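You operate a simulated robot arm through the tools that you are given. There is no shell and no other tool.

Carry out the task below with a simulated robot arm. There is one attempt and no reset: what you move stays moved.

Task
Clamp the cam plate and grease its middle with the green dauber.
Fine: take the grease from the pot, put the dauber back, shut the pot again and leave the plate clamped. Set down upright: green dauber. A coat counts when it lies all over at full strength: go over it till it gets no stronger.

The check looks at the end state, three seconds after you hand in, the way a careful person would. Anything else that was tipped, shoved, dropped, spilled or broken makes it a failure.

Robot
A 6-joint arm with a two-finger gripper, fixed in place. Base frame: the origin is at the foot of the arm, x ahead of it, y to its left, z up; the work surface is at about z = 850. Lengths are in mm, angles in degrees, forces in N, time in s.
With the tool pointing down near the work surface it reaches from about 140 to 680 mm from the base axis. Its first joint turns from -66.0 to 66.0 degrees. Payload 2.45 kg.
Tool frame: the origin (TCP) lies between the finger pads and is the grasp point; the fingertips stand 30 mm ahead of it; z points along the fingers, y is the line along which they close. Largest opening 106 mm; the body of the gripper starts 79 mm behind the TCP.
Orientation is that of the tool frame in the base frame, as a unit quaternion [x, y, z, w]. With the fingers straight down and closing along the base's y, the tool's x points along the base's -x, its y along +y and its z along -z.

Tools
- The arm moves only by the tool nudge_tool. Its argument "rows" is a list of rows, each a list of 7 numbers: the turn, a rotation vector about the base's x, y, z in degrees, then the shift along the base's x, y, z in cm, then the gripper command, from -1 (fully open) to 1 (shut), values between in proportion. In form: [[ax, ay, az, tx, ty, tz, hand], ...]. A call has 1 to 20 rows; each row is the pose to reach, as a shift and turn from the pose commanded when the call began. Each row takes 0.2 s and may step no farther than 50 mm and 8.6 degrees from the row before; otherwise, or with a gripper value out of range, the whole call is refused. A pose out of reach is approached as far as the arm can. The call stops where the force on the tool passes 60 N (or 10 N more than at its start, if that is more) or the arm is blocked; 0.2 s more then pass. Each finger travels about 153 mm/s and halts on what it meets, pressing with about 39 N; the grip force reading is that of the motor and also rises with nothing between the fingers. The clock runs only during rows and for 0.2 s after the last one: add rows that repeat a pose to give the fingers time. The reply holds the time, the measured pose of the TCP, the force on the tool along the base axes, the opening and the grip force, in the units named above and with some noise, with the torque about the TCP (base axes, N m) and any sound that the robot's microphone picked up.
- Cameras (640 x 400 px; columns grow to the right, rows downward): "scene" is fixed at [63.8, 428.3, 1388.1]; the picture's right is [-0.63, -0.78, 0.00], its down [-0.55, 0.44, -0.71] and it looks along [0.56, -0.45, -0.70] (base axes); focal length 294 px, centre (320, 200). "wrist" rides on the gripper at [76, -2, -106] in the tool frame; the picture's right is [0.02, 1.00, 0.00], its down [-0.78, 0.02, -0.62] and it looks along [-0.62, 0.01, 0.78] (tool axes); focal length 247 px, centre (320, 200). There is no depth. A picture from a camera that has moved, and an enlarged one, comes with that camera's place and axes in the base frame and with its lens.
- camera(camera): a new picture of that camera. No time passes.
- close_up(camera, box): a new picture of the part [left, top, right, bottom] of that camera's present view, enlarged. No time passes.
- hand_in(): hands the job in; it is judged then, once.

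Places have to be worked out from the pictures, the camera data and where the tool is seen. Open the gripper and draw the arm clear of the work before you hand the job in, unless the task says otherwise.

The tools are called after "Call:" by a JSON object that holds its "api" and its "payload". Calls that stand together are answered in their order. nudge_tool: Moves the arm, as the interface text tells. Its arguments: {"type":"object","properties":{"rows":{"type":"array"}},"required":["rows"]} The other tools are called the same way: camera (camera) takes a picture; close_up (camera, box) takes an enlarged picture of a part of a camera's view; hand_in () hands the job in.

At the start:

```text
clock: 0.0
tool_pos: [337.8, 268.7, 1183.2]
tcp_rot: [0.0, 1.0, 0.0, 0.001]
ft_force: [-0.5, -0.6, -0.3]
wrist_torque: [0.01, 0.03, 0.01]
opening: 106.2
grasp_force: 0.1
```

scene: 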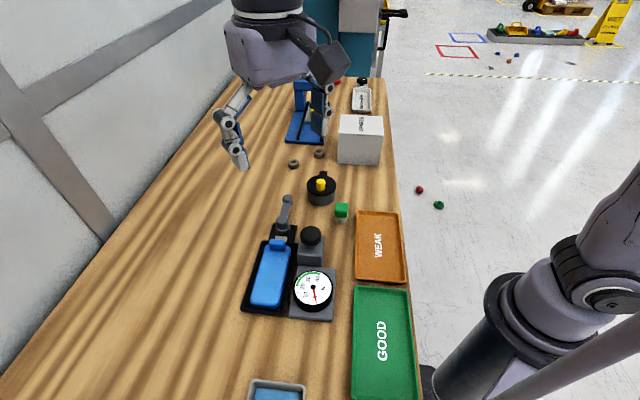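
wrist: 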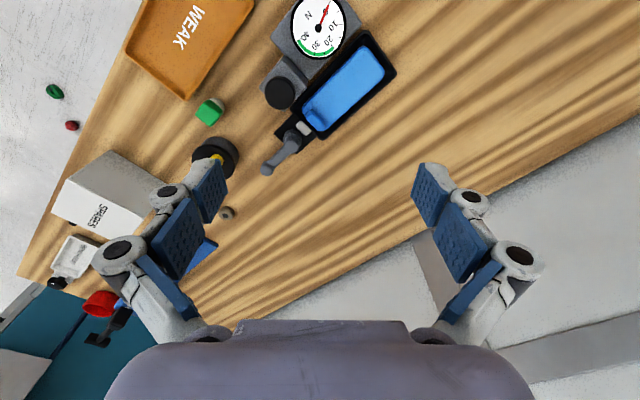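

I start by looking closely at the scene to identify the cam plate, clamp, pot and the green dauber.

Call:
{"api": "close_up", "payload": {"camera": "scene", "box": [220, 70, 420, 200]}}

Call:
{"api": "close_up", "payload": {"camera": "scene", "box": [220, 170, 420, 330]}}

Call:
{"api": "close_up", "payload": {"camera": "wrist", "box": [20, 100, 260, 350]}}

Call:
{"api": "close_up", "payload": {"camera": "wrist", "box": [180, 0, 420, 180]}}

Call:
{"api": "close_up", "payload": {"camera": "scene", "box": [200, 330, 440, 400]}}

```text
3.08 times, centred on (320, 135) of scene
camera zoom: at [63.8, 428.3, 1388.1], right [-0.63, -0.78, 0.0], down [-0.55, 0.44, -0.71], along [0.56, -0.45, -0.7], focal length 906 px, centre (320, 400)
```

zoom: 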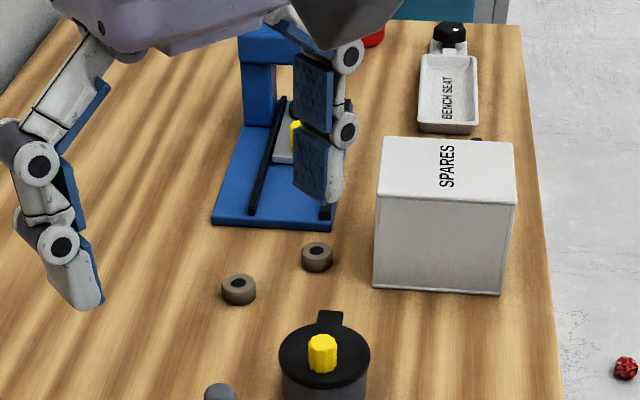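

```text
2.50 times, centred on (320, 250) of scene
camera zoom: at [63.8, 428.3, 1388.1], right [-0.63, -0.78, 0.0], down [-0.55, 0.44, -0.71], along [0.56, -0.45, -0.7], focal length 736 px, centre (320, 75)
```

zoom: 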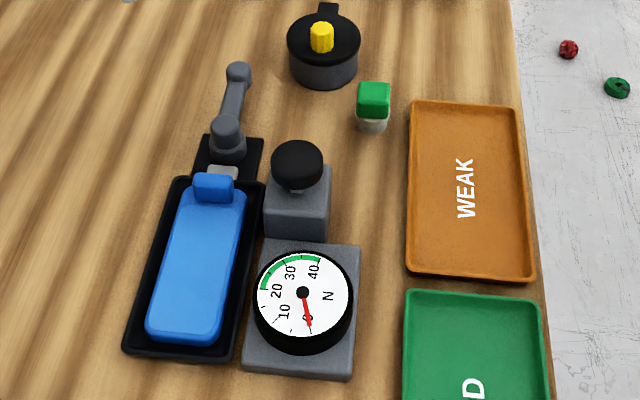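

```text
1.60 times, centred on (140, 225) of wrist
camera zoom: at [262.6, 266.3, 1289.8], right [-0.02, 1.0, 0.0], down [0.78, 0.02, 0.62], along [0.62, 0.01, -0.78], focal length 395 px, centre (608, 160)
```

zoom: 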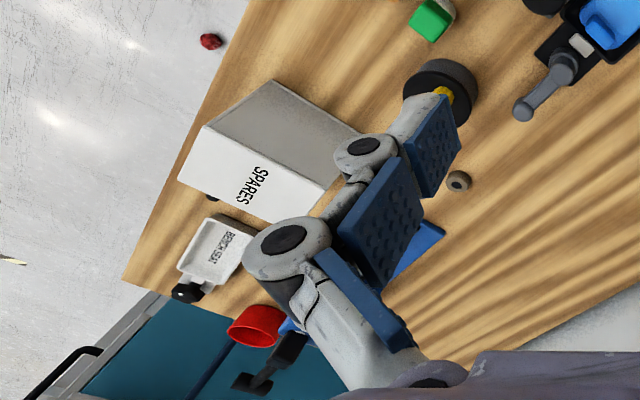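

```text
2.22 times, centred on (300, 90) of wrist
camera zoom: at [262.6, 266.3, 1289.8], right [-0.02, 1.0, 0.0], down [0.78, 0.02, 0.62], along [0.62, 0.01, -0.78], focal length 549 px, centre (364, 444)
```

zoom: 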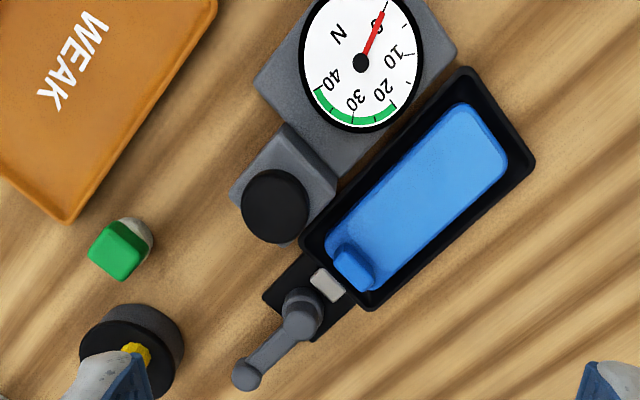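

```text
2.67 times, centred on (320, 365) of scene
camera zoom: at [63.8, 428.3, 1388.1], right [-0.63, -0.78, 0.0], down [-0.55, 0.44, -0.71], along [0.56, -0.45, -0.7], focal length 785 px, centre (320, -240)
```

zoom: 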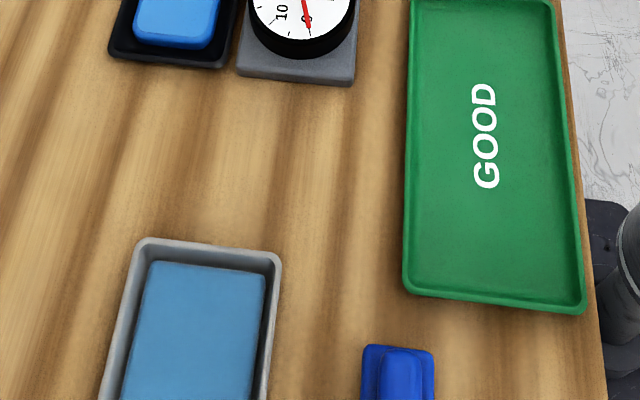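

Let me zoom tighter on each candidate: the blue fixture with lever, the pot, the green piece, and the blue stand.

Call:
{"api": "close_up", "payload": {"camera": "scene", "box": [235, 190, 315, 240]}}

Call:
{"api": "close_up", "payload": {"camera": "scene", "box": [290, 165, 370, 225]}}

Call:
{"api": "close_up", "payload": {"camera": "scene", "box": [230, 225, 345, 325]}}

Call:
{"api": "close_up", "payload": {"camera": "wrist", "box": [180, 80, 300, 180]}}

Call:
{"api": "close_up", "payload": {"camera": "scene", "box": [270, 70, 350, 160]}}

Call:
{"api": "close_up", "payload": {"camera": "scene", "box": [230, 360, 380, 400]}}

```text
8.00 times, centred on (275, 215) of scene
camera zoom: at [63.8, 428.3, 1388.1], right [-0.63, -0.78, 0.0], down [-0.55, 0.44, -0.71], along [0.56, -0.45, -0.7], focal length 2356 px, centre (680, 80)
```

zoom: 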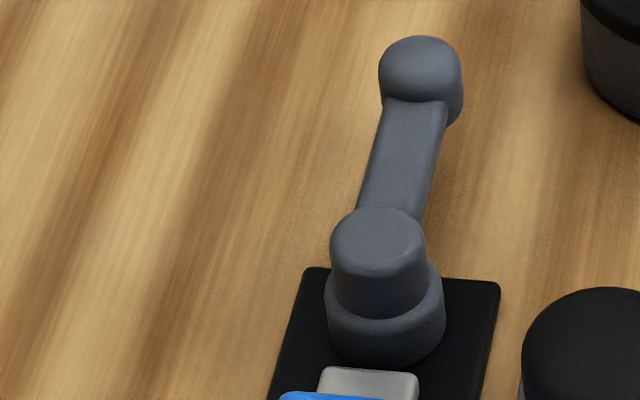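

```text
6.67 times, centred on (330, 195) of scene
camera zoom: at [63.8, 428.3, 1388.1], right [-0.63, -0.78, 0.0], down [-0.55, 0.44, -0.71], along [0.56, -0.45, -0.7], focal length 1963 px, centre (253, 233)
```

zoom: 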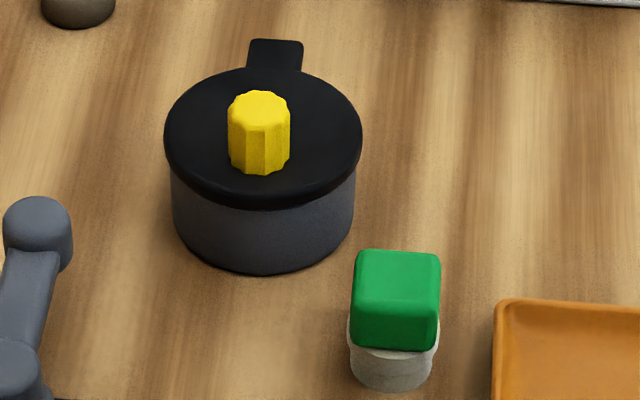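

```text
4.00 times, centred on (288, 275) of scene
camera zoom: at [63.8, 428.3, 1388.1], right [-0.63, -0.78, 0.0], down [-0.55, 0.44, -0.71], along [0.56, -0.45, -0.7], focal length 1178 px, centre (450, -100)
```

zoom: 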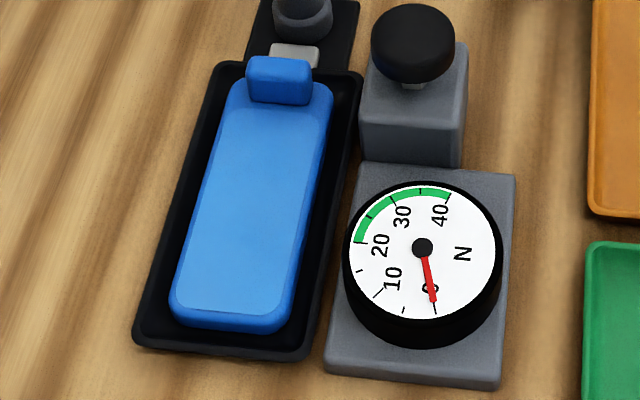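

```text
4.00 times, centred on (240, 130) of wrist
camera zoom: at [262.6, 266.3, 1289.8], right [-0.02, 1.0, 0.0], down [0.78, 0.02, 0.62], along [0.62, 0.01, -0.78], focal length 988 px, centre (640, 480)
```

zoom: 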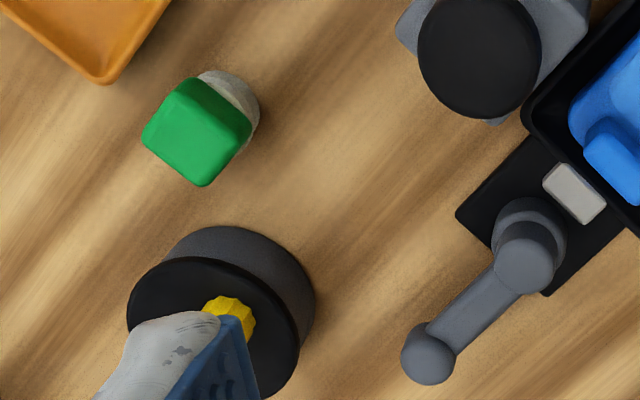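

```text
4.44 times, centred on (310, 115) of scene
camera zoom: at [63.8, 428.3, 1388.1], right [-0.63, -0.78, 0.0], down [-0.55, 0.44, -0.71], along [0.56, -0.45, -0.7], focal length 1309 px, centre (364, 578)
```

zoom: 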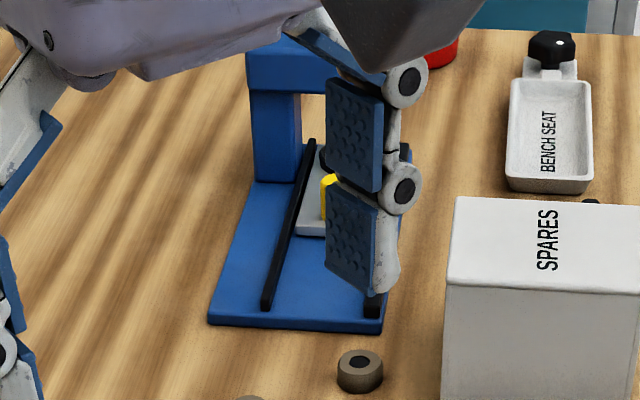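

```text
4.27 times, centred on (305, 380) of scene
camera zoom: at [63.8, 428.3, 1388.1], right [-0.63, -0.78, 0.0], down [-0.55, 0.44, -0.71], along [0.56, -0.45, -0.7], focal length 1256 px, centre (384, -568)
```

zoom: 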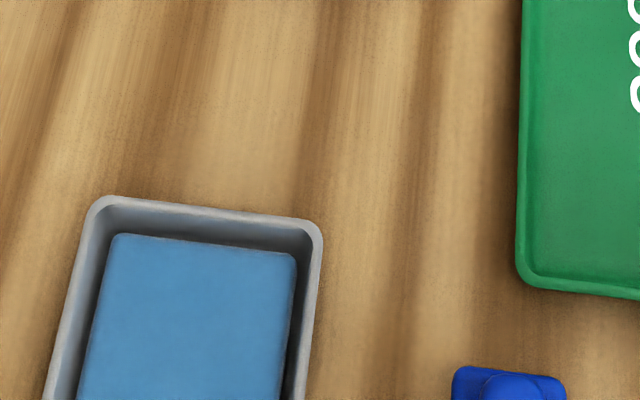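

The blue plate sits in a black nest with a lever clamp; the pot (black lid, yellow knob) and green dauber stand nearby. I'll shift the arm to the right to uncover the blue stand and see the rest of the bench.

Call:
{"api": "nudge_tool", "payload": {"rows": [[0, 0, 0, -2, -4.5, 0, -1], [0, 0, 0, -4, -9, 0, -1], [0, 0, 0, -6, -13, 0, -1], [0, 0, 0, -8, -17, 0, -1], [0, 0, 0, -10, -21, 0, -1]]}}

Call:
{"api": "camera", "payload": {"camera": "scene"}}

Call:
{"api": "camera", "payload": {"camera": "wrist"}}

Call:
{"api": "close_up", "payload": {"camera": "scene", "box": [270, 70, 350, 160]}}

```text
clock: 1.2
tool_pos: [236.3, 54.2, 1179.2]
tcp_rot: [0.0, 1.0, 0.0, 0.001]
ft_force: [-0.7, 0.1, 0.1]
wrist_torque: [0.01, 0.02, 0.02]
opening: 105.9
grasp_force: 0.2
```

```text
taken
```

scene: 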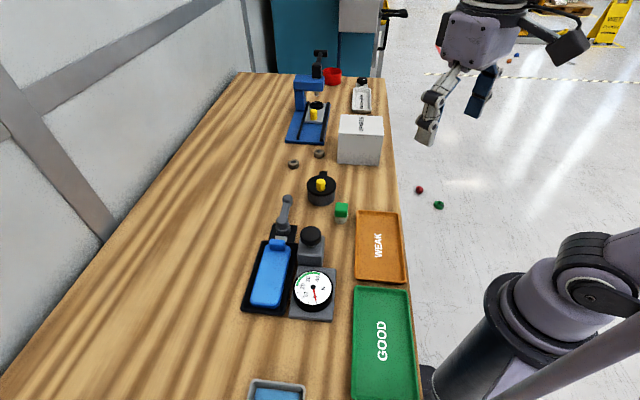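

```text
taken
camera wrist: at [160.9, 52.2, 1285.7], right [-0.02, 1.0, 0.0], down [0.78, 0.02, 0.62], along [0.62, 0.01, -0.78], focal length 247 px, centre (320, 200)
```

wrist: 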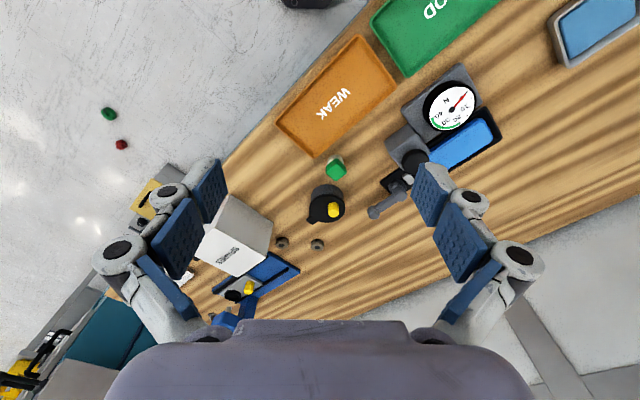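

```text
4.44 times, centred on (310, 115) of scene
camera zoom: at [63.7, 428.3, 1388.1], right [-0.63, -0.78, 0.0], down [-0.55, 0.44, -0.71], along [0.56, -0.45, -0.7], focal length 1309 px, centre (364, 578)
```

zoom: 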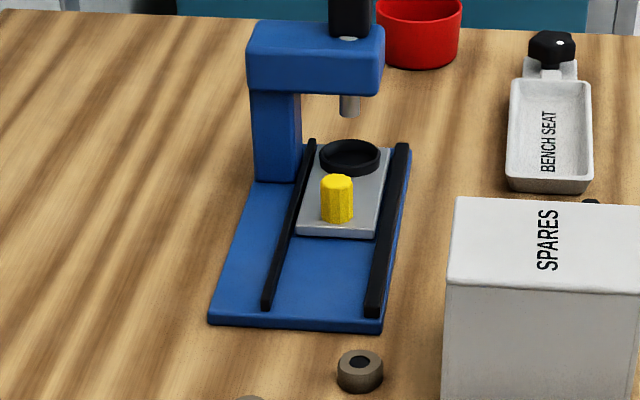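

The blue stand is a press well out of reach, so the blue plate in the clamp nest must be the cam plate. I'll lower the wrist camera towards the pot and dauber for a detailed look.

Call:
{"api": "nudge_tool", "payload": {"rows": [[0, 0, 0, 1.5, 0.5, -4, -1], [0, 0, 0, 3, 1, -8, -1], [0, 0, 0, 5, 2, -12, -1], [0, 0, 0, 7, 2.5, -16, -1], [0, 0, 0, 7, 2.5, -16, -1]]}}

Call:
{"api": "camera", "payload": {"camera": "wrist"}}

Call:
{"api": "close_up", "payload": {"camera": "wrist", "box": [220, 60, 420, 185]}}

Call:
{"api": "close_up", "payload": {"camera": "wrist", "box": [220, 180, 420, 305]}}

```text
clock: 2.4
tool_pos: [308.5, 83.7, 1019.6]
tcp_rot: [-0.001, 1.0, 0.0, 0.001]
ft_force: [-0.2, -0.5, -0.3]
wrist_torque: [0.01, -0.02, -0.04]
opening: 105.9
grasp_force: 0.1
```

```text
taken
camera wrist: at [232.1, 80.7, 1125.7], right [-0.02, 1.0, 0.0], down [0.78, 0.02, 0.62], along [0.62, 0.01, -0.78], focal length 247 px, centre (320, 200)
```

wrist: 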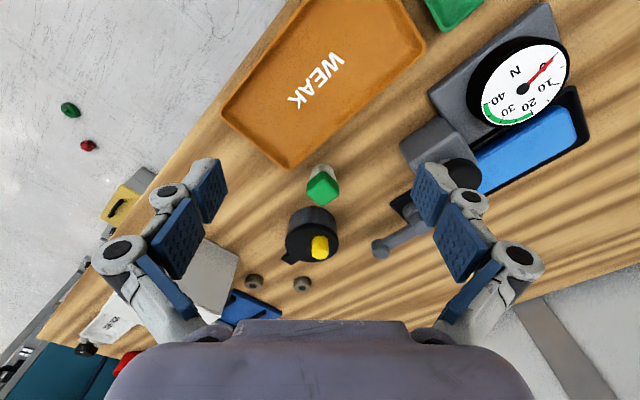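

```text
3.20 times, centred on (320, 122) of wrist
camera zoom: at [232.1, 80.7, 1125.7], right [-0.02, 1.0, 0.0], down [0.78, 0.02, 0.62], along [0.62, 0.01, -0.78], focal length 790 px, centre (320, 448)
```

zoom: 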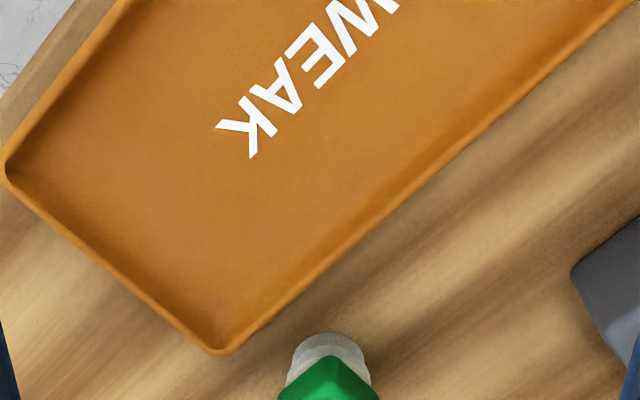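

```text
3.20 times, centred on (320, 242) of wrist
camera zoom: at [232.1, 80.7, 1125.7], right [-0.02, 1.0, 0.0], down [0.78, 0.02, 0.62], along [0.62, 0.01, -0.78], focal length 790 px, centre (320, 64)
```

zoom: 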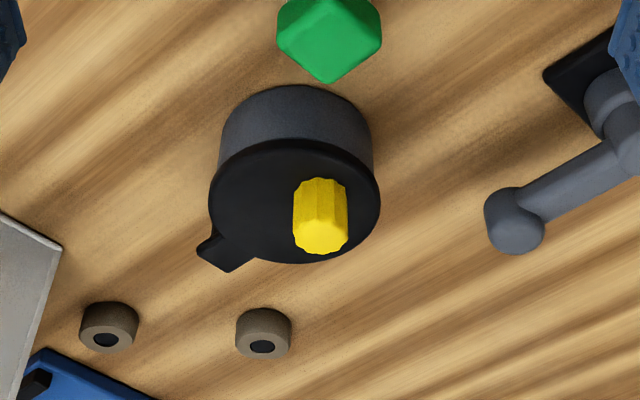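

Next a lower, more horizontal view of the dauber and the pot's lid/tab: I tilt the tool 30° so the wrist camera looks forward.

Call:
{"api": "nudge_tool", "payload": {"rows": [[0, -7.5, 0, -1, 0.2, -2, -1], [0, -15, 0, -2, 0.3, -4, -1], [0, -22.5, 0, -3, 0.4, -6, -1], [0, -30, 0, -4, 0.5, -8, -1], [0, -30, 0, -4, 0.5, -8, -1]]}}

Call:
{"api": "camera", "payload": {"camera": "wrist"}}

Call:
{"api": "close_up", "payload": {"camera": "wrist", "box": [270, 120, 390, 240]}}

Call:
{"api": "camera", "payload": {"camera": "scene"}}

```text
clock: 3.6
tool_pos: [267.7, 89.7, 943.1]
tcp_rot: [0.0, 0.966, 0.001, 0.26]
ft_force: [0.5, -0.2, -0.3]
wrist_torque: [-0.03, -0.02, 0.0]
opening: 106.1
grasp_force: 0.1
```

```text
taken
camera wrist: at [149.0, 87.4, 996.3], right [-0.02, 1.0, -0.01], down [0.36, 0.02, 0.93], along [0.93, 0.01, -0.36], focal length 247 px, centre (320, 200)
```

wrist: 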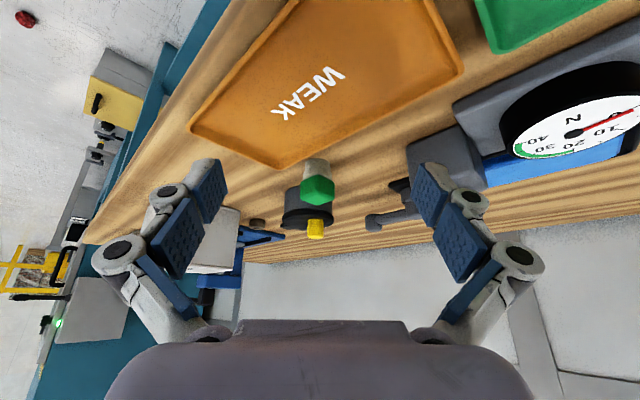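

```text
3.33 times, centred on (330, 180) of wrist
camera zoom: at [149.0, 87.4, 996.3], right [-0.02, 1.0, -0.01], down [0.36, 0.02, 0.93], along [0.93, 0.01, -0.36], focal length 823 px, centre (287, 267)
```

zoom: 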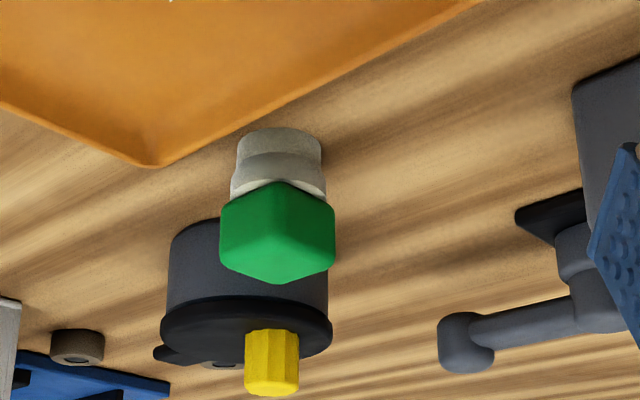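

```text
taken
```

scene: 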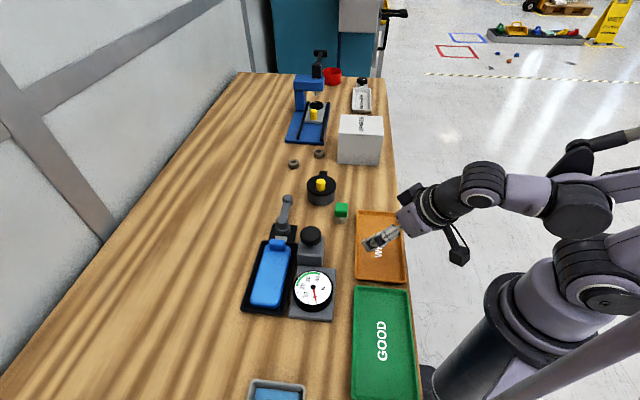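

The dauber is a green cubic handle over a white felt section. I zoom further to see its parts and the lid's edge.

Call:
{"api": "close_up", "payload": {"camera": "wrist", "box": [295, 150, 345, 210]}}

Call:
{"api": "close_up", "payload": {"camera": "wrist", "box": [270, 180, 350, 245]}}

Call:
{"api": "close_up", "payload": {"camera": "scene", "box": [300, 165, 350, 210]}}

Call:
{"api": "close_up", "payload": {"camera": "scene", "box": [325, 195, 357, 225]}}

```text
6.67 times, centred on (320, 180) of wrist
camera zoom: at [149.0, 87.4, 996.3], right [-0.02, 1.0, -0.01], down [0.36, 0.02, 0.93], along [0.93, 0.01, -0.36], focal length 1646 px, centre (320, 333)
```

zoom: 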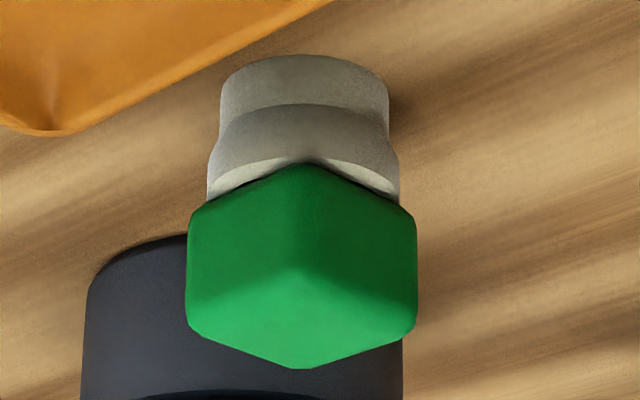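

```text
6.15 times, centred on (310, 212) of wrist
camera zoom: at [149.0, 87.4, 996.3], right [-0.02, 1.0, -0.01], down [0.36, 0.02, 0.93], along [0.93, 0.01, -0.36], focal length 1520 px, centre (382, 123)
```

zoom: 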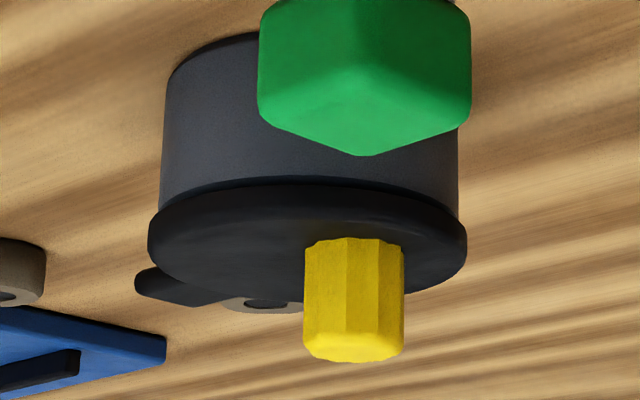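

```text
8.89 times, centred on (325, 188) of scene
camera zoom: at [63.8, 428.3, 1388.1], right [-0.63, -0.78, 0.0], down [-0.55, 0.44, -0.71], along [0.56, -0.45, -0.7], focal length 2618 px, centre (276, 311)
```

zoom: 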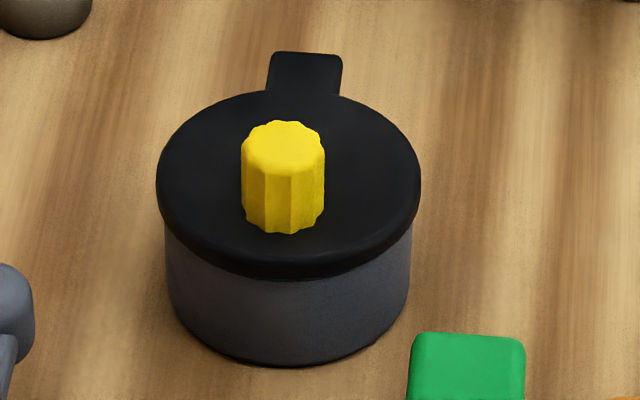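

```text
13.33 times, centred on (341, 210) of scene
camera zoom: at [63.8, 428.3, 1388.1], right [-0.63, -0.78, 0.0], down [-0.55, 0.44, -0.71], along [0.56, -0.45, -0.7], focal length 3926 px, centre (40, 67)
```

zoom: 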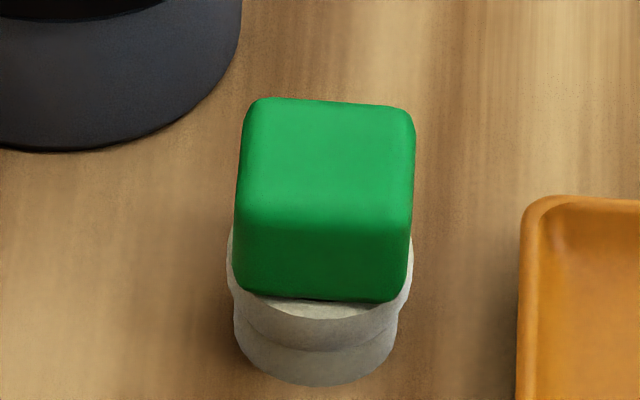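

The dauber's white felt foot is below a collar; the pot lid has a tab with the knob offset to the opposite side. Now I right the tool and look at the clamp lever and plate from above.

Call:
{"api": "nudge_tool", "payload": {"rows": [[0, 7.5, 0, 0, 1, 3, -1], [0, 15, 0, 2, 4, 5, -1], [0, 22.5, 0, 4, 7, 6, -1], [0, 30, 0, 7, 10, 6, -1], [0, 30, 0, 10, 13, 6, -1], [0, 30, 0, 10, 13, 6, -1]]}}

Call:
{"api": "camera", "payload": {"camera": "wrist"}}

Call:
{"api": "close_up", "payload": {"camera": "wrist", "box": [235, 130, 395, 230]}}

Call:
{"api": "close_up", "payload": {"camera": "wrist", "box": [260, 60, 440, 180]}}

```text
clock: 5.0
tool_pos: [363.8, 215.1, 1002.5]
tcp_rot: [0.0, 1.0, 0.0, 0.0]
ft_force: [0.1, 0.0, -0.3]
wrist_torque: [-0.01, 0.04, -0.02]
opening: 105.9
grasp_force: 0.2
```

```text
taken
camera wrist: at [287.7, 213.9, 1109.5], right [-0.02, 1.0, 0.0], down [0.78, 0.02, 0.62], along [0.62, 0.01, -0.78], focal length 247 px, centre (320, 200)
```

wrist: 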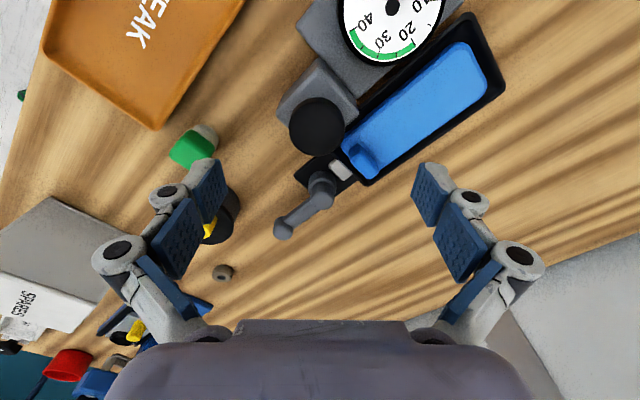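

```text
4.00 times, centred on (315, 180) of wrist
camera zoom: at [287.7, 213.9, 1109.5], right [-0.02, 1.0, 0.0], down [0.78, 0.02, 0.62], along [0.62, 0.01, -0.78], focal length 988 px, centre (340, 280)
```

zoom: 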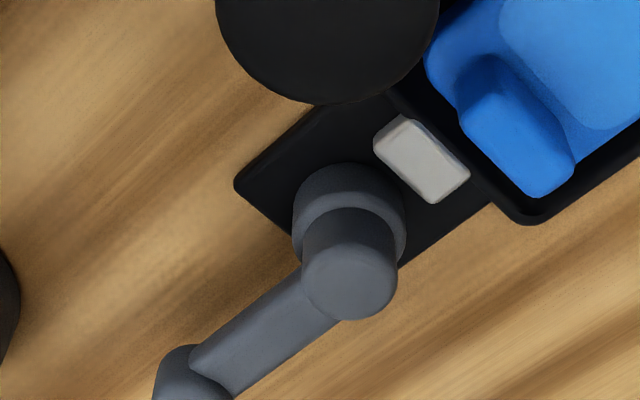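

```text
3.33 times, centred on (350, 120) of wrist
camera zoom: at [287.7, 213.9, 1109.5], right [-0.02, 1.0, 0.0], down [0.78, 0.02, 0.62], along [0.62, 0.01, -0.78], focal length 823 px, centre (220, 467)
```

zoom: 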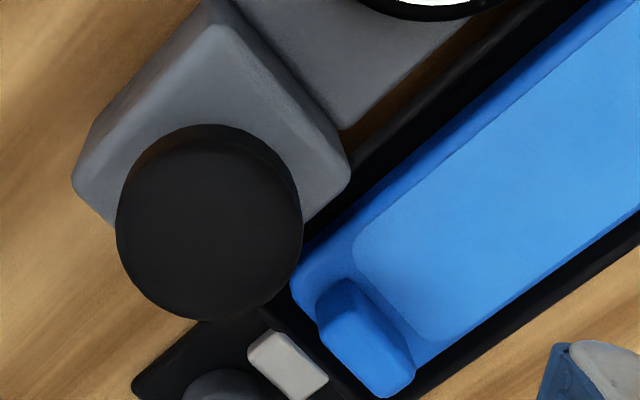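

The clamp is a cam lever whose cam pushes a small pale jaw against the blue plate's boss. Let me also check the items at the near end of the bench, and the plate as a whole.

Call:
{"api": "close_up", "payload": {"camera": "scene", "box": [200, 398, 420, 400]}}

Call:
{"api": "close_up", "payload": {"camera": "wrist", "box": [300, 0, 520, 200]}}

Call:
{"api": "close_up", "payload": {"camera": "scene", "box": [235, 190, 335, 320]}}

```text
2.91 times, centred on (310, 399) of scene
camera zoom: at [63.8, 428.3, 1388.1], right [-0.63, -0.78, 0.0], down [-0.55, 0.44, -0.71], along [0.56, -0.45, -0.7], focal length 857 px, centre (349, -379)
```

zoom: 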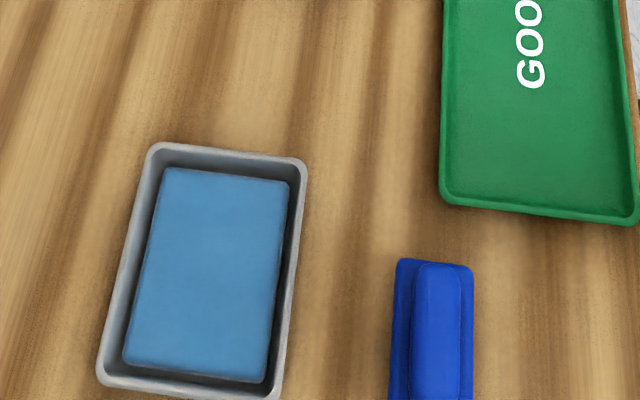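

```text
2.00 times, centred on (410, 100) of wrist
camera zoom: at [287.7, 213.9, 1109.5], right [-0.02, 1.0, 0.0], down [0.78, 0.02, 0.62], along [0.62, 0.01, -0.78], focal length 494 px, centre (140, 400)
```

zoom: 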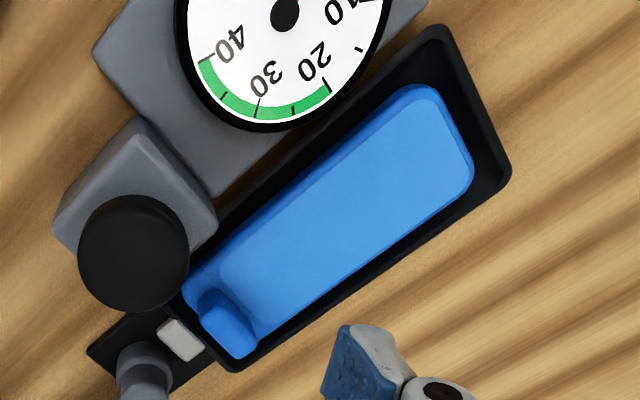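

```text
3.08 times, centred on (285, 255) of scene
camera zoom: at [63.8, 428.3, 1388.1], right [-0.63, -0.78, 0.0], down [-0.55, 0.44, -0.71], along [0.56, -0.45, -0.7], focal length 906 px, centre (428, 31)
```

zoom: 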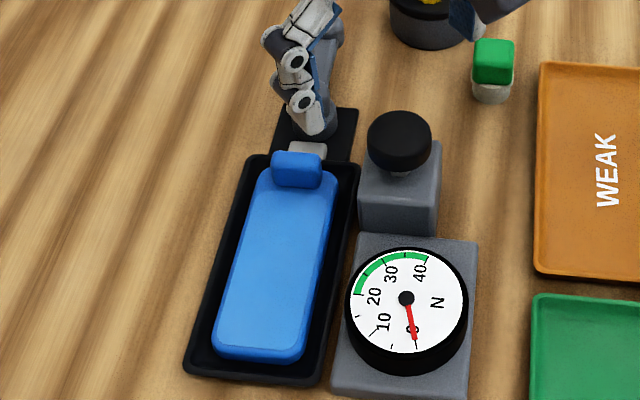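

Tray and blue pads at the near end are unrelated. I'll go above the lever's knob (judged near (508,171), knob centre z≈893) with the tool yawed about -43° so the fingers straddle the lever.

Call:
{"api": "nudge_tool", "payload": {"rows": [[0, 0, -7.2, 2.3, -0.8, 0, -1], [0, 0, -14.4, 4.6, -1.6, 0, -1], [0, 0, -21.6, 7, -2.4, -1, -1], [0, 0, -28.8, 9.3, -3.2, -2, -1], [0, 0, -36, 11.6, -4, -3, -1], [0, 0, -43, 14, -4.8, -3, -1], [0, 0, -43, 14, -4.8, -3, -1], [0, 0, -43, 14, -4.8, -3, -1]]}}

Call:
{"api": "camera", "payload": {"camera": "wrist"}}

Call:
{"api": "close_up", "payload": {"camera": "wrist", "box": [240, 80, 400, 220]}}

Call:
{"api": "camera", "payload": {"camera": "scene"}}

```text
clock: 6.8
tool_pos: [508.1, 170.7, 973.7]
tcp_rot: [0.368, 0.93, 0.0, 0.001]
ft_force: [-0.2, 0.1, 0.5]
wrist_torque: [-0.01, -0.01, 0.01]
opening: 105.8
grasp_force: 0.0
```

```text
taken
camera wrist: at [451.4, 221.0, 1081.0], right [0.67, 0.75, 0.0], down [0.58, -0.52, 0.62], along [0.46, -0.41, -0.78], focal length 247 px, centre (320, 200)
```

wrist: 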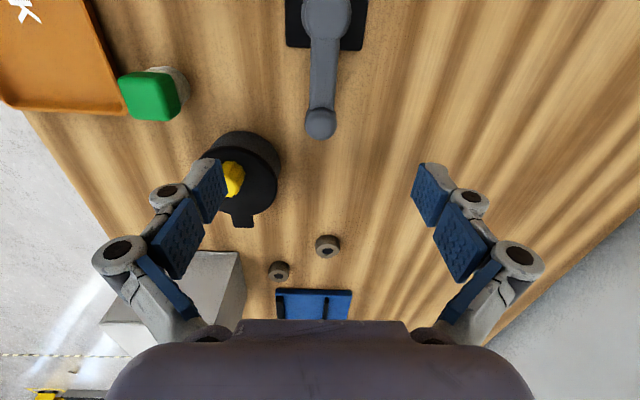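

```text
2.86 times, centred on (320, 150) of wrist
camera zoom: at [451.4, 221.0, 1081.0], right [0.67, 0.75, 0.0], down [0.58, -0.52, 0.62], along [0.46, -0.41, -0.78], focal length 706 px, centre (320, 343)
```

zoom: 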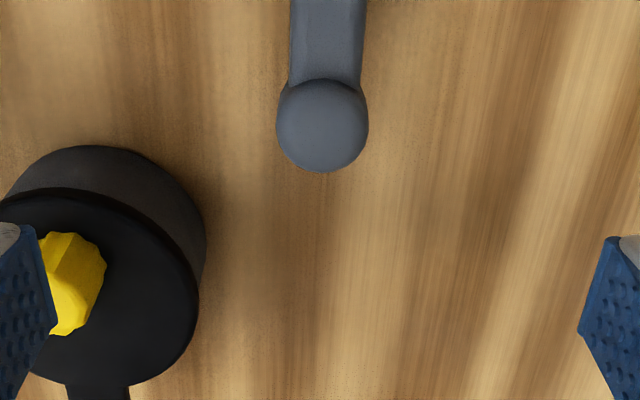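

```text
taken
```

scene: 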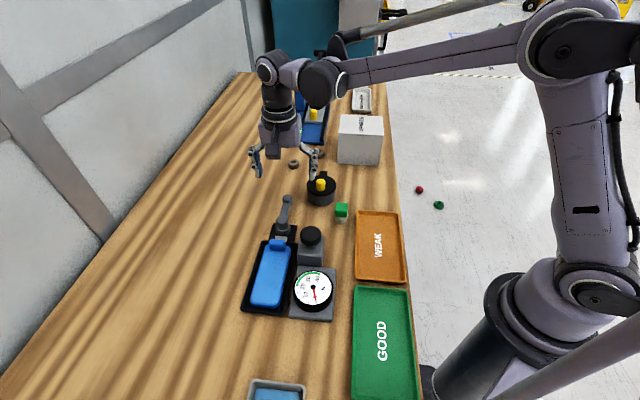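

Knob sits at about (506,173), nicely under the tool. I narrow the gripper to ~53 mm and descend to z≈893 straddling it.

Call:
{"api": "nudge_tool", "payload": {"rows": [[0, 0, 0, -0.2, 0.3, 0, 0], [0, 0, 0, -0.2, 0.3, -1.5, 0], [0, 0, 0, -0.2, 0.3, -4, 0], [0, 0, 0, -0.2, 0.3, -6, 0], [0, 0, 0, -0.2, 0.3, -7, 0], [0, 0, 0, -0.2, 0.3, -8, 0], [0, 0, 0, -0.2, 0.3, -8, 0]]}}

Call:
{"api": "camera", "payload": {"camera": "wrist"}}

Call:
{"api": "close_up", "payload": {"camera": "scene", "box": [230, 140, 350, 230]}}

```text
clock: 8.4
tool_pos: [506.6, 173.4, 893.7]
tcp_rot: [0.366, 0.931, 0.0, 0.001]
ft_force: [0.9, -0.5, -0.6]
wrist_torque: [0.03, 0.04, -0.01]
opening: 53.0
grasp_force: 0.1
```

```text
taken
camera wrist: at [450.3, 223.8, 999.7], right [0.67, 0.75, 0.0], down [0.58, -0.52, 0.62], along [0.46, -0.41, -0.78], focal length 247 px, centre (320, 200)
```

wrist: 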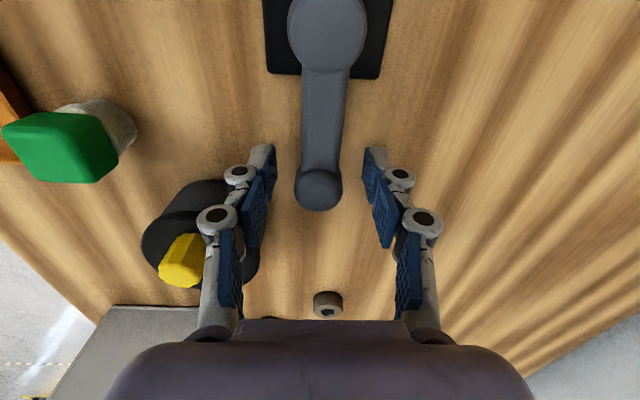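

```text
4.44 times, centred on (290, 185) of scene
camera zoom: at [63.8, 428.3, 1388.1], right [-0.63, -0.78, 0.0], down [-0.55, 0.44, -0.71], along [0.56, -0.45, -0.7], focal length 1309 px, centre (453, 267)
```

zoom: 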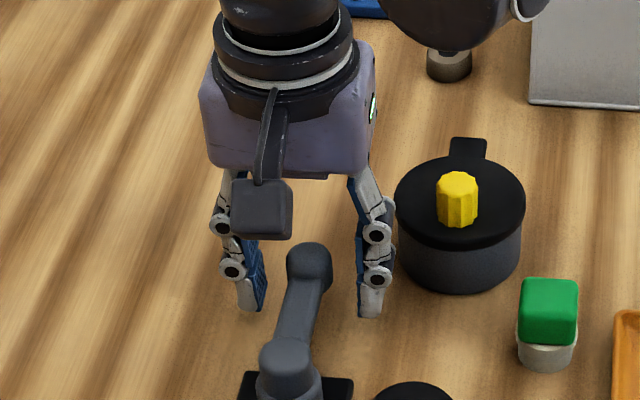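

The lever knob is caged between the fingers. I close to a loose 32 mm cage and try swinging the lever gently counter-clockwise (away from the gauge) by 10°, watching the force.

Call:
{"api": "nudge_tool", "payload": {"rows": [[0, 0, 0, 0, 0, 0, 0.4], [0, 0, 0, 0, 0, 0, 0.4], [0, 0, 2.5, 0.2, 0.22, 0, 0.4], [0, 0, 5, 0.39, 0.44, 0, 0.4], [0, 0, 7.5, 0.57, 0.68, 0, 0.4], [0, 0, 10, 0.75, 0.92, 0, 0.4], [0, 0, 10, 0.75, 0.92, 0, 0.4]]}}

Call:
{"api": "camera", "payload": {"camera": "wrist"}}

Call:
{"api": "close_up", "payload": {"camera": "scene", "box": [230, 150, 350, 240]}}

```text
clock: 10.0
tool_pos: [513.1, 181.3, 893.0]
tcp_rot: [0.284, 0.959, -0.001, -0.001]
ft_force: [-13.9, -9.0, -3.0]
wrist_torque: [0.0, 0.12, -0.21]
opening: 41.7
grasp_force: 6.9
```

```text
taken
camera wrist: at [448.8, 221.3, 999.7], right [0.53, 0.85, 0.0], down [0.67, -0.41, 0.62], along [0.53, -0.33, -0.78], focal length 247 px, centre (320, 200)
```

wrist: 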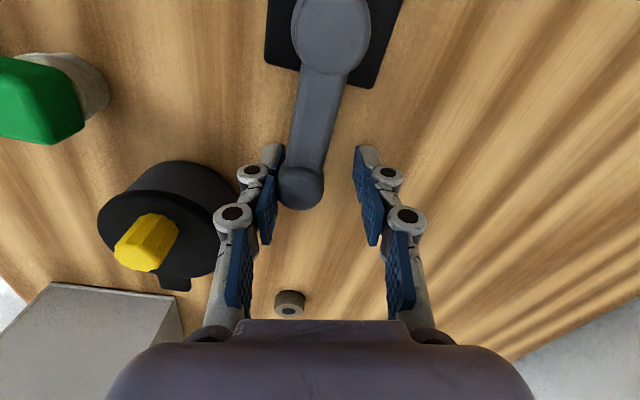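

```text
4.44 times, centred on (290, 195) of scene
camera zoom: at [63.5, 428.1, 1388.2], right [-0.63, -0.78, 0.0], down [-0.55, 0.44, -0.71], along [0.56, -0.45, -0.7], focal length 1309 px, centre (453, 222)
```

zoom: 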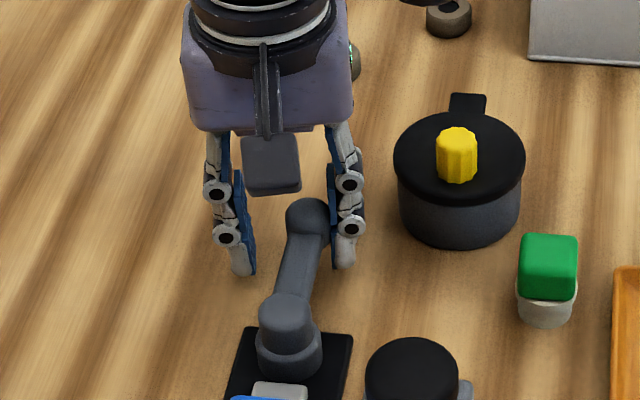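

Pushing counter-clockwise gives ~17 N and the lever hardly moved, likely its stop. I back off and test clockwise the same gentle way.

Call:
{"api": "nudge_tool", "payload": {"rows": [[0, 0, -5, -0.36, -0.48, 0, 0.4], [0, 0, -10, -0.75, -0.92, 0, 0.4], [0, 0, -12.5, -0.96, -1.13, 0, 0.4], [0, 0, -15, -1.18, -1.33, 0, 0.4], [0, 0, -17.5, -1.41, -1.52, 0, 0.4], [0, 0, -20, -1.64, -1.7, 0, 0.4], [0, 0, -20, -1.64, -1.7, 0, 0.4]]}}

Call:
{"api": "camera", "payload": {"camera": "wrist"}}

Call:
{"api": "close_up", "payload": {"camera": "scene", "box": [230, 150, 350, 240]}}

```text
clock: 11.6
tool_pos: [497.6, 166.0, 893.0]
tcp_rot: [0.446, 0.895, 0.0, 0.001]
ft_force: [0.7, 0.5, -0.3]
wrist_torque: [0.0, 0.04, 0.01]
opening: 32.5
grasp_force: 0.8
```

```text
taken
camera wrist: at [450.2, 225.8, 999.8], right [0.79, 0.62, 0.0], down [0.48, -0.62, 0.62], along [0.38, -0.49, -0.78], focal length 247 px, centre (320, 200)
```

wrist: 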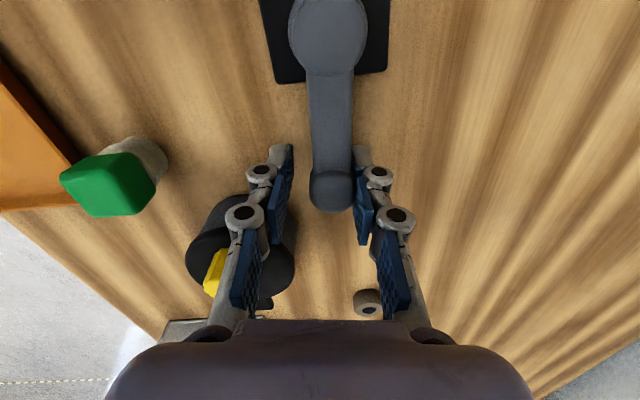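

```text
4.44 times, centred on (290, 195) of scene
camera zoom: at [63.8, 428.4, 1388.1], right [-0.63, -0.78, 0.0], down [-0.55, 0.44, -0.71], along [0.56, -0.45, -0.7], focal length 1309 px, centre (453, 222)
```

zoom: 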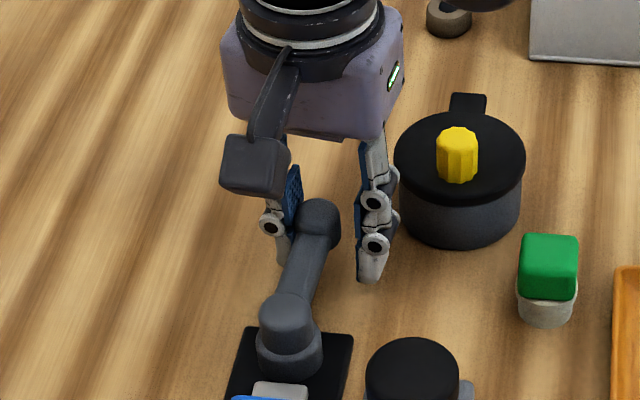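

Clockwise the lever moves freely. Since the gauge block lies on that side, I'll push with closed fingers from the trailing side: lift, close, and come down beside the lever at about (517,199).

Call:
{"api": "nudge_tool", "payload": {"rows": [[0, 0, 0, 0, 0, 3, 0.3], [0, 0, 0, 0, 0, 6, 0.3], [0, 0, 5, 1, 1.7, 6, 1], [0, 0, 10, 2, 3.3, 6, 1], [0, 0, 10, 2, 3.3, 6, 1], [0, 0, 10, 2, 3.3, 3.5, 1], [0, 0, 10, 2, 3.3, 1.5, 1], [0, 0, 10, 2, 3.3, 0, 1], [0, 0, 10, 2, 3.3, 0, 1]]}}

Call:
{"api": "camera", "payload": {"camera": "wrist"}}

Call:
{"api": "close_up", "payload": {"camera": "scene", "box": [230, 150, 350, 240]}}

```text
clock: 13.6
tool_pos: [519.3, 198.1, 893.5]
tcp_rot: [0.366, 0.931, -0.001, 0.0]
ft_force: [-0.7, 0.0, -0.3]
wrist_torque: [0.01, 0.01, -0.02]
opening: 0.0
grasp_force: 29.0
```

```text
taken
camera wrist: at [462.6, 248.5, 999.8], right [0.67, 0.75, 0.0], down [0.58, -0.52, 0.62], along [0.46, -0.41, -0.78], focal length 247 px, centre (320, 200)
```

wrist: 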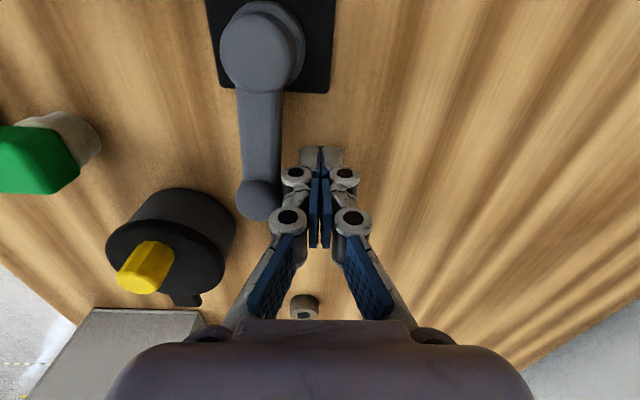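

```text
4.44 times, centred on (290, 195) of scene
camera zoom: at [63.8, 428.3, 1388.1], right [-0.63, -0.78, 0.0], down [-0.55, 0.44, -0.71], along [0.56, -0.45, -0.7], focal length 1309 px, centre (453, 222)
```

zoom: 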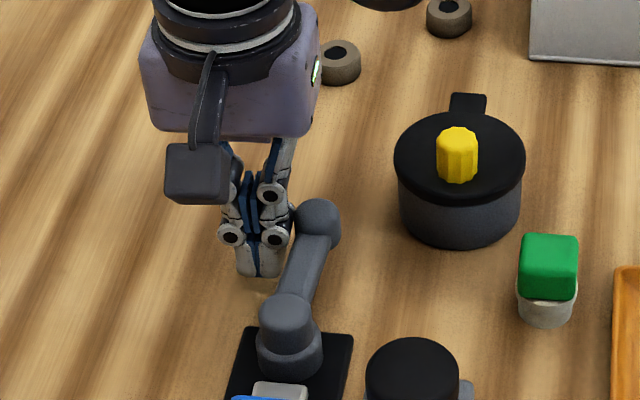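

Fingers are closed beside the lever. I sweep the lever clockwise along an arc about the hub (≈(457,221)), in the first stretch about 45°.

Call:
{"api": "nudge_tool", "payload": {"rows": [[0, 0, -2.5, -0.2, -0.49, 0, 1], [0, 0, -5, -0.46, -0.99, 0, 1], [0, 0, -7.5, -0.76, -1.46, 0, 1], [0, 0, -10, -1.1, -1.9, 0, 1], [0, 0, -12.5, -1.47, -2.31, 0, 1], [0, 0, -15, -1.88, -2.69, 0, 1], [0, 0, -17.5, -2.32, -3.02, 0, 1], [0, 0, -20, -2.79, -3.32, 0, 1], [0, 0, -22.5, -3.29, -3.58, 0, 1], [0, 0, -25, -3.8, -3.79, 0, 1], [0, 0, -25, -3.8, -3.79, 0, 1]]}}

Call:
{"api": "camera", "payload": {"camera": "wrist"}}

Call:
{"api": "close_up", "payload": {"camera": "scene", "box": [230, 150, 350, 240]}}

```text
clock: 16.0
tool_pos: [479.6, 160.2, 893.1]
tcp_rot: [0.56, 0.829, 0.0, 0.0]
ft_force: [0.9, 0.4, 0.4]
wrist_torque: [-0.03, 0.0, -0.01]
opening: 0.3
grasp_force: 28.5
```

```text
taken
camera wrist: at [450.6, 230.1, 1000.1], right [0.92, 0.39, 0.0], down [0.31, -0.72, 0.62], along [0.24, -0.57, -0.78], focal length 247 px, centre (320, 200)
```

wrist: 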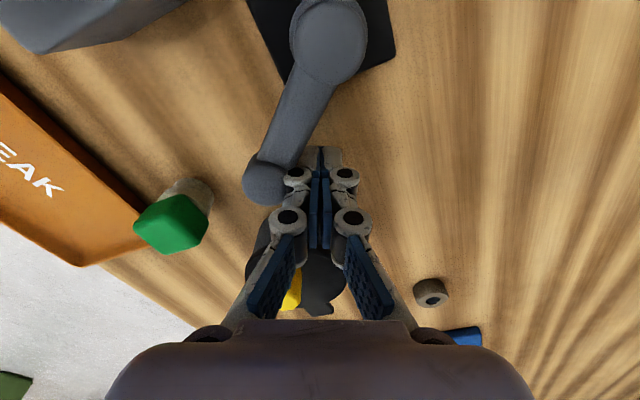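

```text
4.44 times, centred on (290, 195) of scene
camera zoom: at [63.8, 428.3, 1388.1], right [-0.63, -0.78, 0.0], down [-0.55, 0.44, -0.71], along [0.56, -0.45, -0.7], focal length 1309 px, centre (453, 222)
```

zoom: 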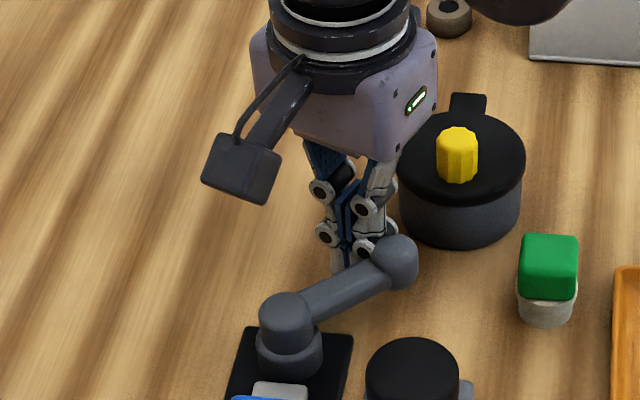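

The lever follows freely (now at about -94°). I continue the arc another 30°, then check jaw and force.

Call:
{"api": "nudge_tool", "payload": {"rows": [[0, 0, -2.5, -0.54, -0.17, 0, 1], [0, 0, -5, -1.08, -0.29, 0, 1], [0, 0, -7.5, -1.63, -0.37, 0, 1], [0, 0, -10, -2.19, -0.39, 0, 1], [0, 0, -12.5, -2.75, -0.37, 0, 1], [0, 0, -15, -3.3, -0.29, 0, 1], [0, 0, -15, -3.3, -0.29, 0, 1]]}}

Call:
{"api": "camera", "payload": {"camera": "wrist"}}

Call:
{"api": "close_up", "payload": {"camera": "scene", "box": [240, 180, 360, 270]}}

```text
clock: 17.6
tool_pos: [446.6, 157.6, 892.8]
tcp_rot: [0.663, 0.749, -0.001, 0.001]
ft_force: [1.6, -0.3, 0.6]
wrist_torque: [0.0, 0.01, 0.0]
opening: 0.2
grasp_force: 28.8
```

```text
taken
camera wrist: at [436.8, 233.2, 1000.6], right [0.99, 0.14, 0.0], down [0.11, -0.77, 0.62], along [0.09, -0.62, -0.78], focal length 247 px, centre (320, 200)
```

wrist: 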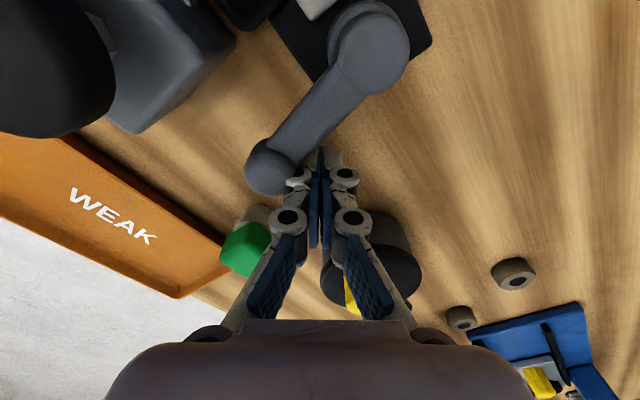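

```text
4.44 times, centred on (300, 225) of scene
camera zoom: at [63.8, 428.3, 1388.1], right [-0.63, -0.78, 0.0], down [-0.55, 0.44, -0.71], along [0.56, -0.45, -0.7], focal length 1309 px, centre (409, 89)
```

zoom: 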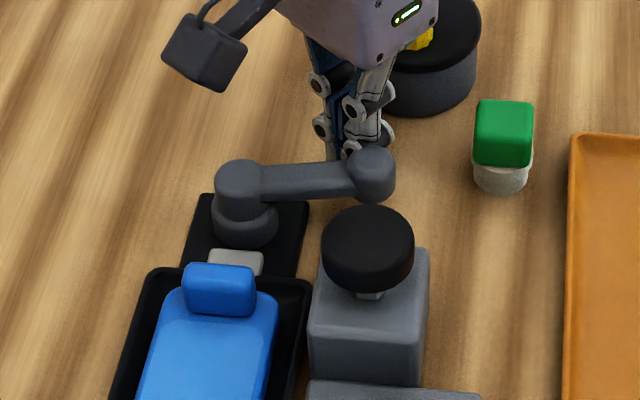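

No resistance yet with the lever near -126°. I advance in small steps to find the clamping resistance.

Call:
{"api": "nudge_tool", "payload": {"rows": [[0, 0, -2.5, -0.54, 0.12, 0, 1], [0, 0, -5, -1.08, 0.29, 0, 1], [0, 0, -5, -1.08, 0.29, 0, 1]]}}

Call:
{"api": "close_up", "payload": {"camera": "scene", "box": [240, 180, 360, 270]}}

```text
clock: 18.4
tool_pos: [436.8, 161.5, 892.4]
tcp_rot: [0.694, 0.72, 0.0, 0.001]
ft_force: [0.0, -0.8, -0.1]
wrist_torque: [0.0, 0.01, 0.01]
opening: 0.1
grasp_force: 28.9
```

```text
4.44 times, centred on (300, 225) of scene
camera zoom: at [63.8, 428.3, 1388.1], right [-0.63, -0.78, 0.0], down [-0.55, 0.44, -0.71], along [0.56, -0.45, -0.7], focal length 1309 px, centre (409, 89)
```

zoom: 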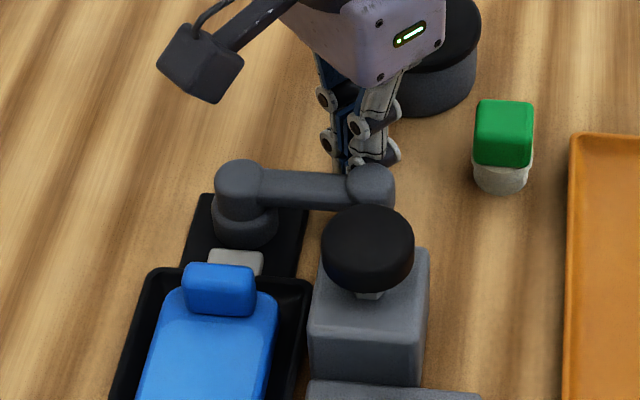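

Still free at about -133°. I take one more 5° step and look at the jaw and the clearance to the gauge button with the wrist camera.

Call:
{"api": "nudge_tool", "payload": {"rows": [[0, 0, -2.5, -0.51, 0.21, 0, 1], [0, 0, -2.5, -0.51, 0.21, 0, 1]]}}

Call:
{"api": "camera", "payload": {"camera": "wrist"}}

Call:
{"api": "close_up", "payload": {"camera": "scene", "box": [260, 200, 330, 250]}}

```text
clock: 19.0
tool_pos: [433.9, 160.1, 894.2]
tcp_rot: [0.712, 0.703, 0.002, 0.003]
ft_force: [26.0, -9.5, 0.6]
wrist_torque: [-0.03, -0.03, -0.18]
opening: 0.2
grasp_force: 28.7
```

```text
taken
camera wrist: at [433.5, 237.6, 999.6], right [1.0, 0.01, 0.01], down [0.0, -0.78, 0.62], along [0.01, -0.62, -0.78], focal length 247 px, centre (320, 200)
```

wrist: 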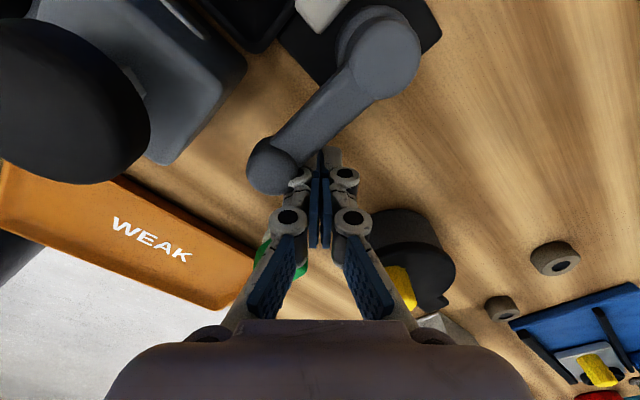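

```text
8.00 times, centred on (295, 225) of scene
camera zoom: at [64.4, 428.1, 1388.1], right [-0.63, -0.78, 0.0], down [-0.55, 0.44, -0.71], along [0.56, -0.45, -0.7], focal length 2356 px, centre (520, 0)
```

zoom: 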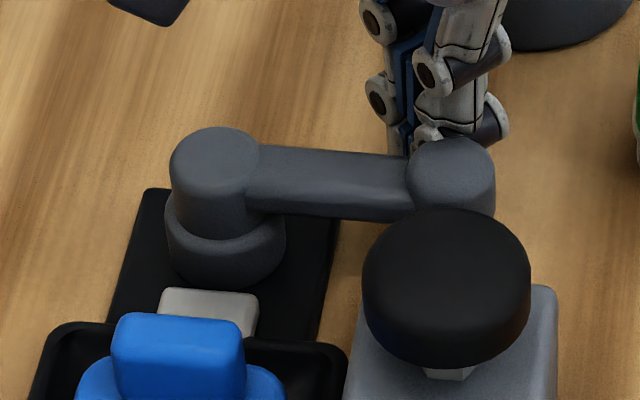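

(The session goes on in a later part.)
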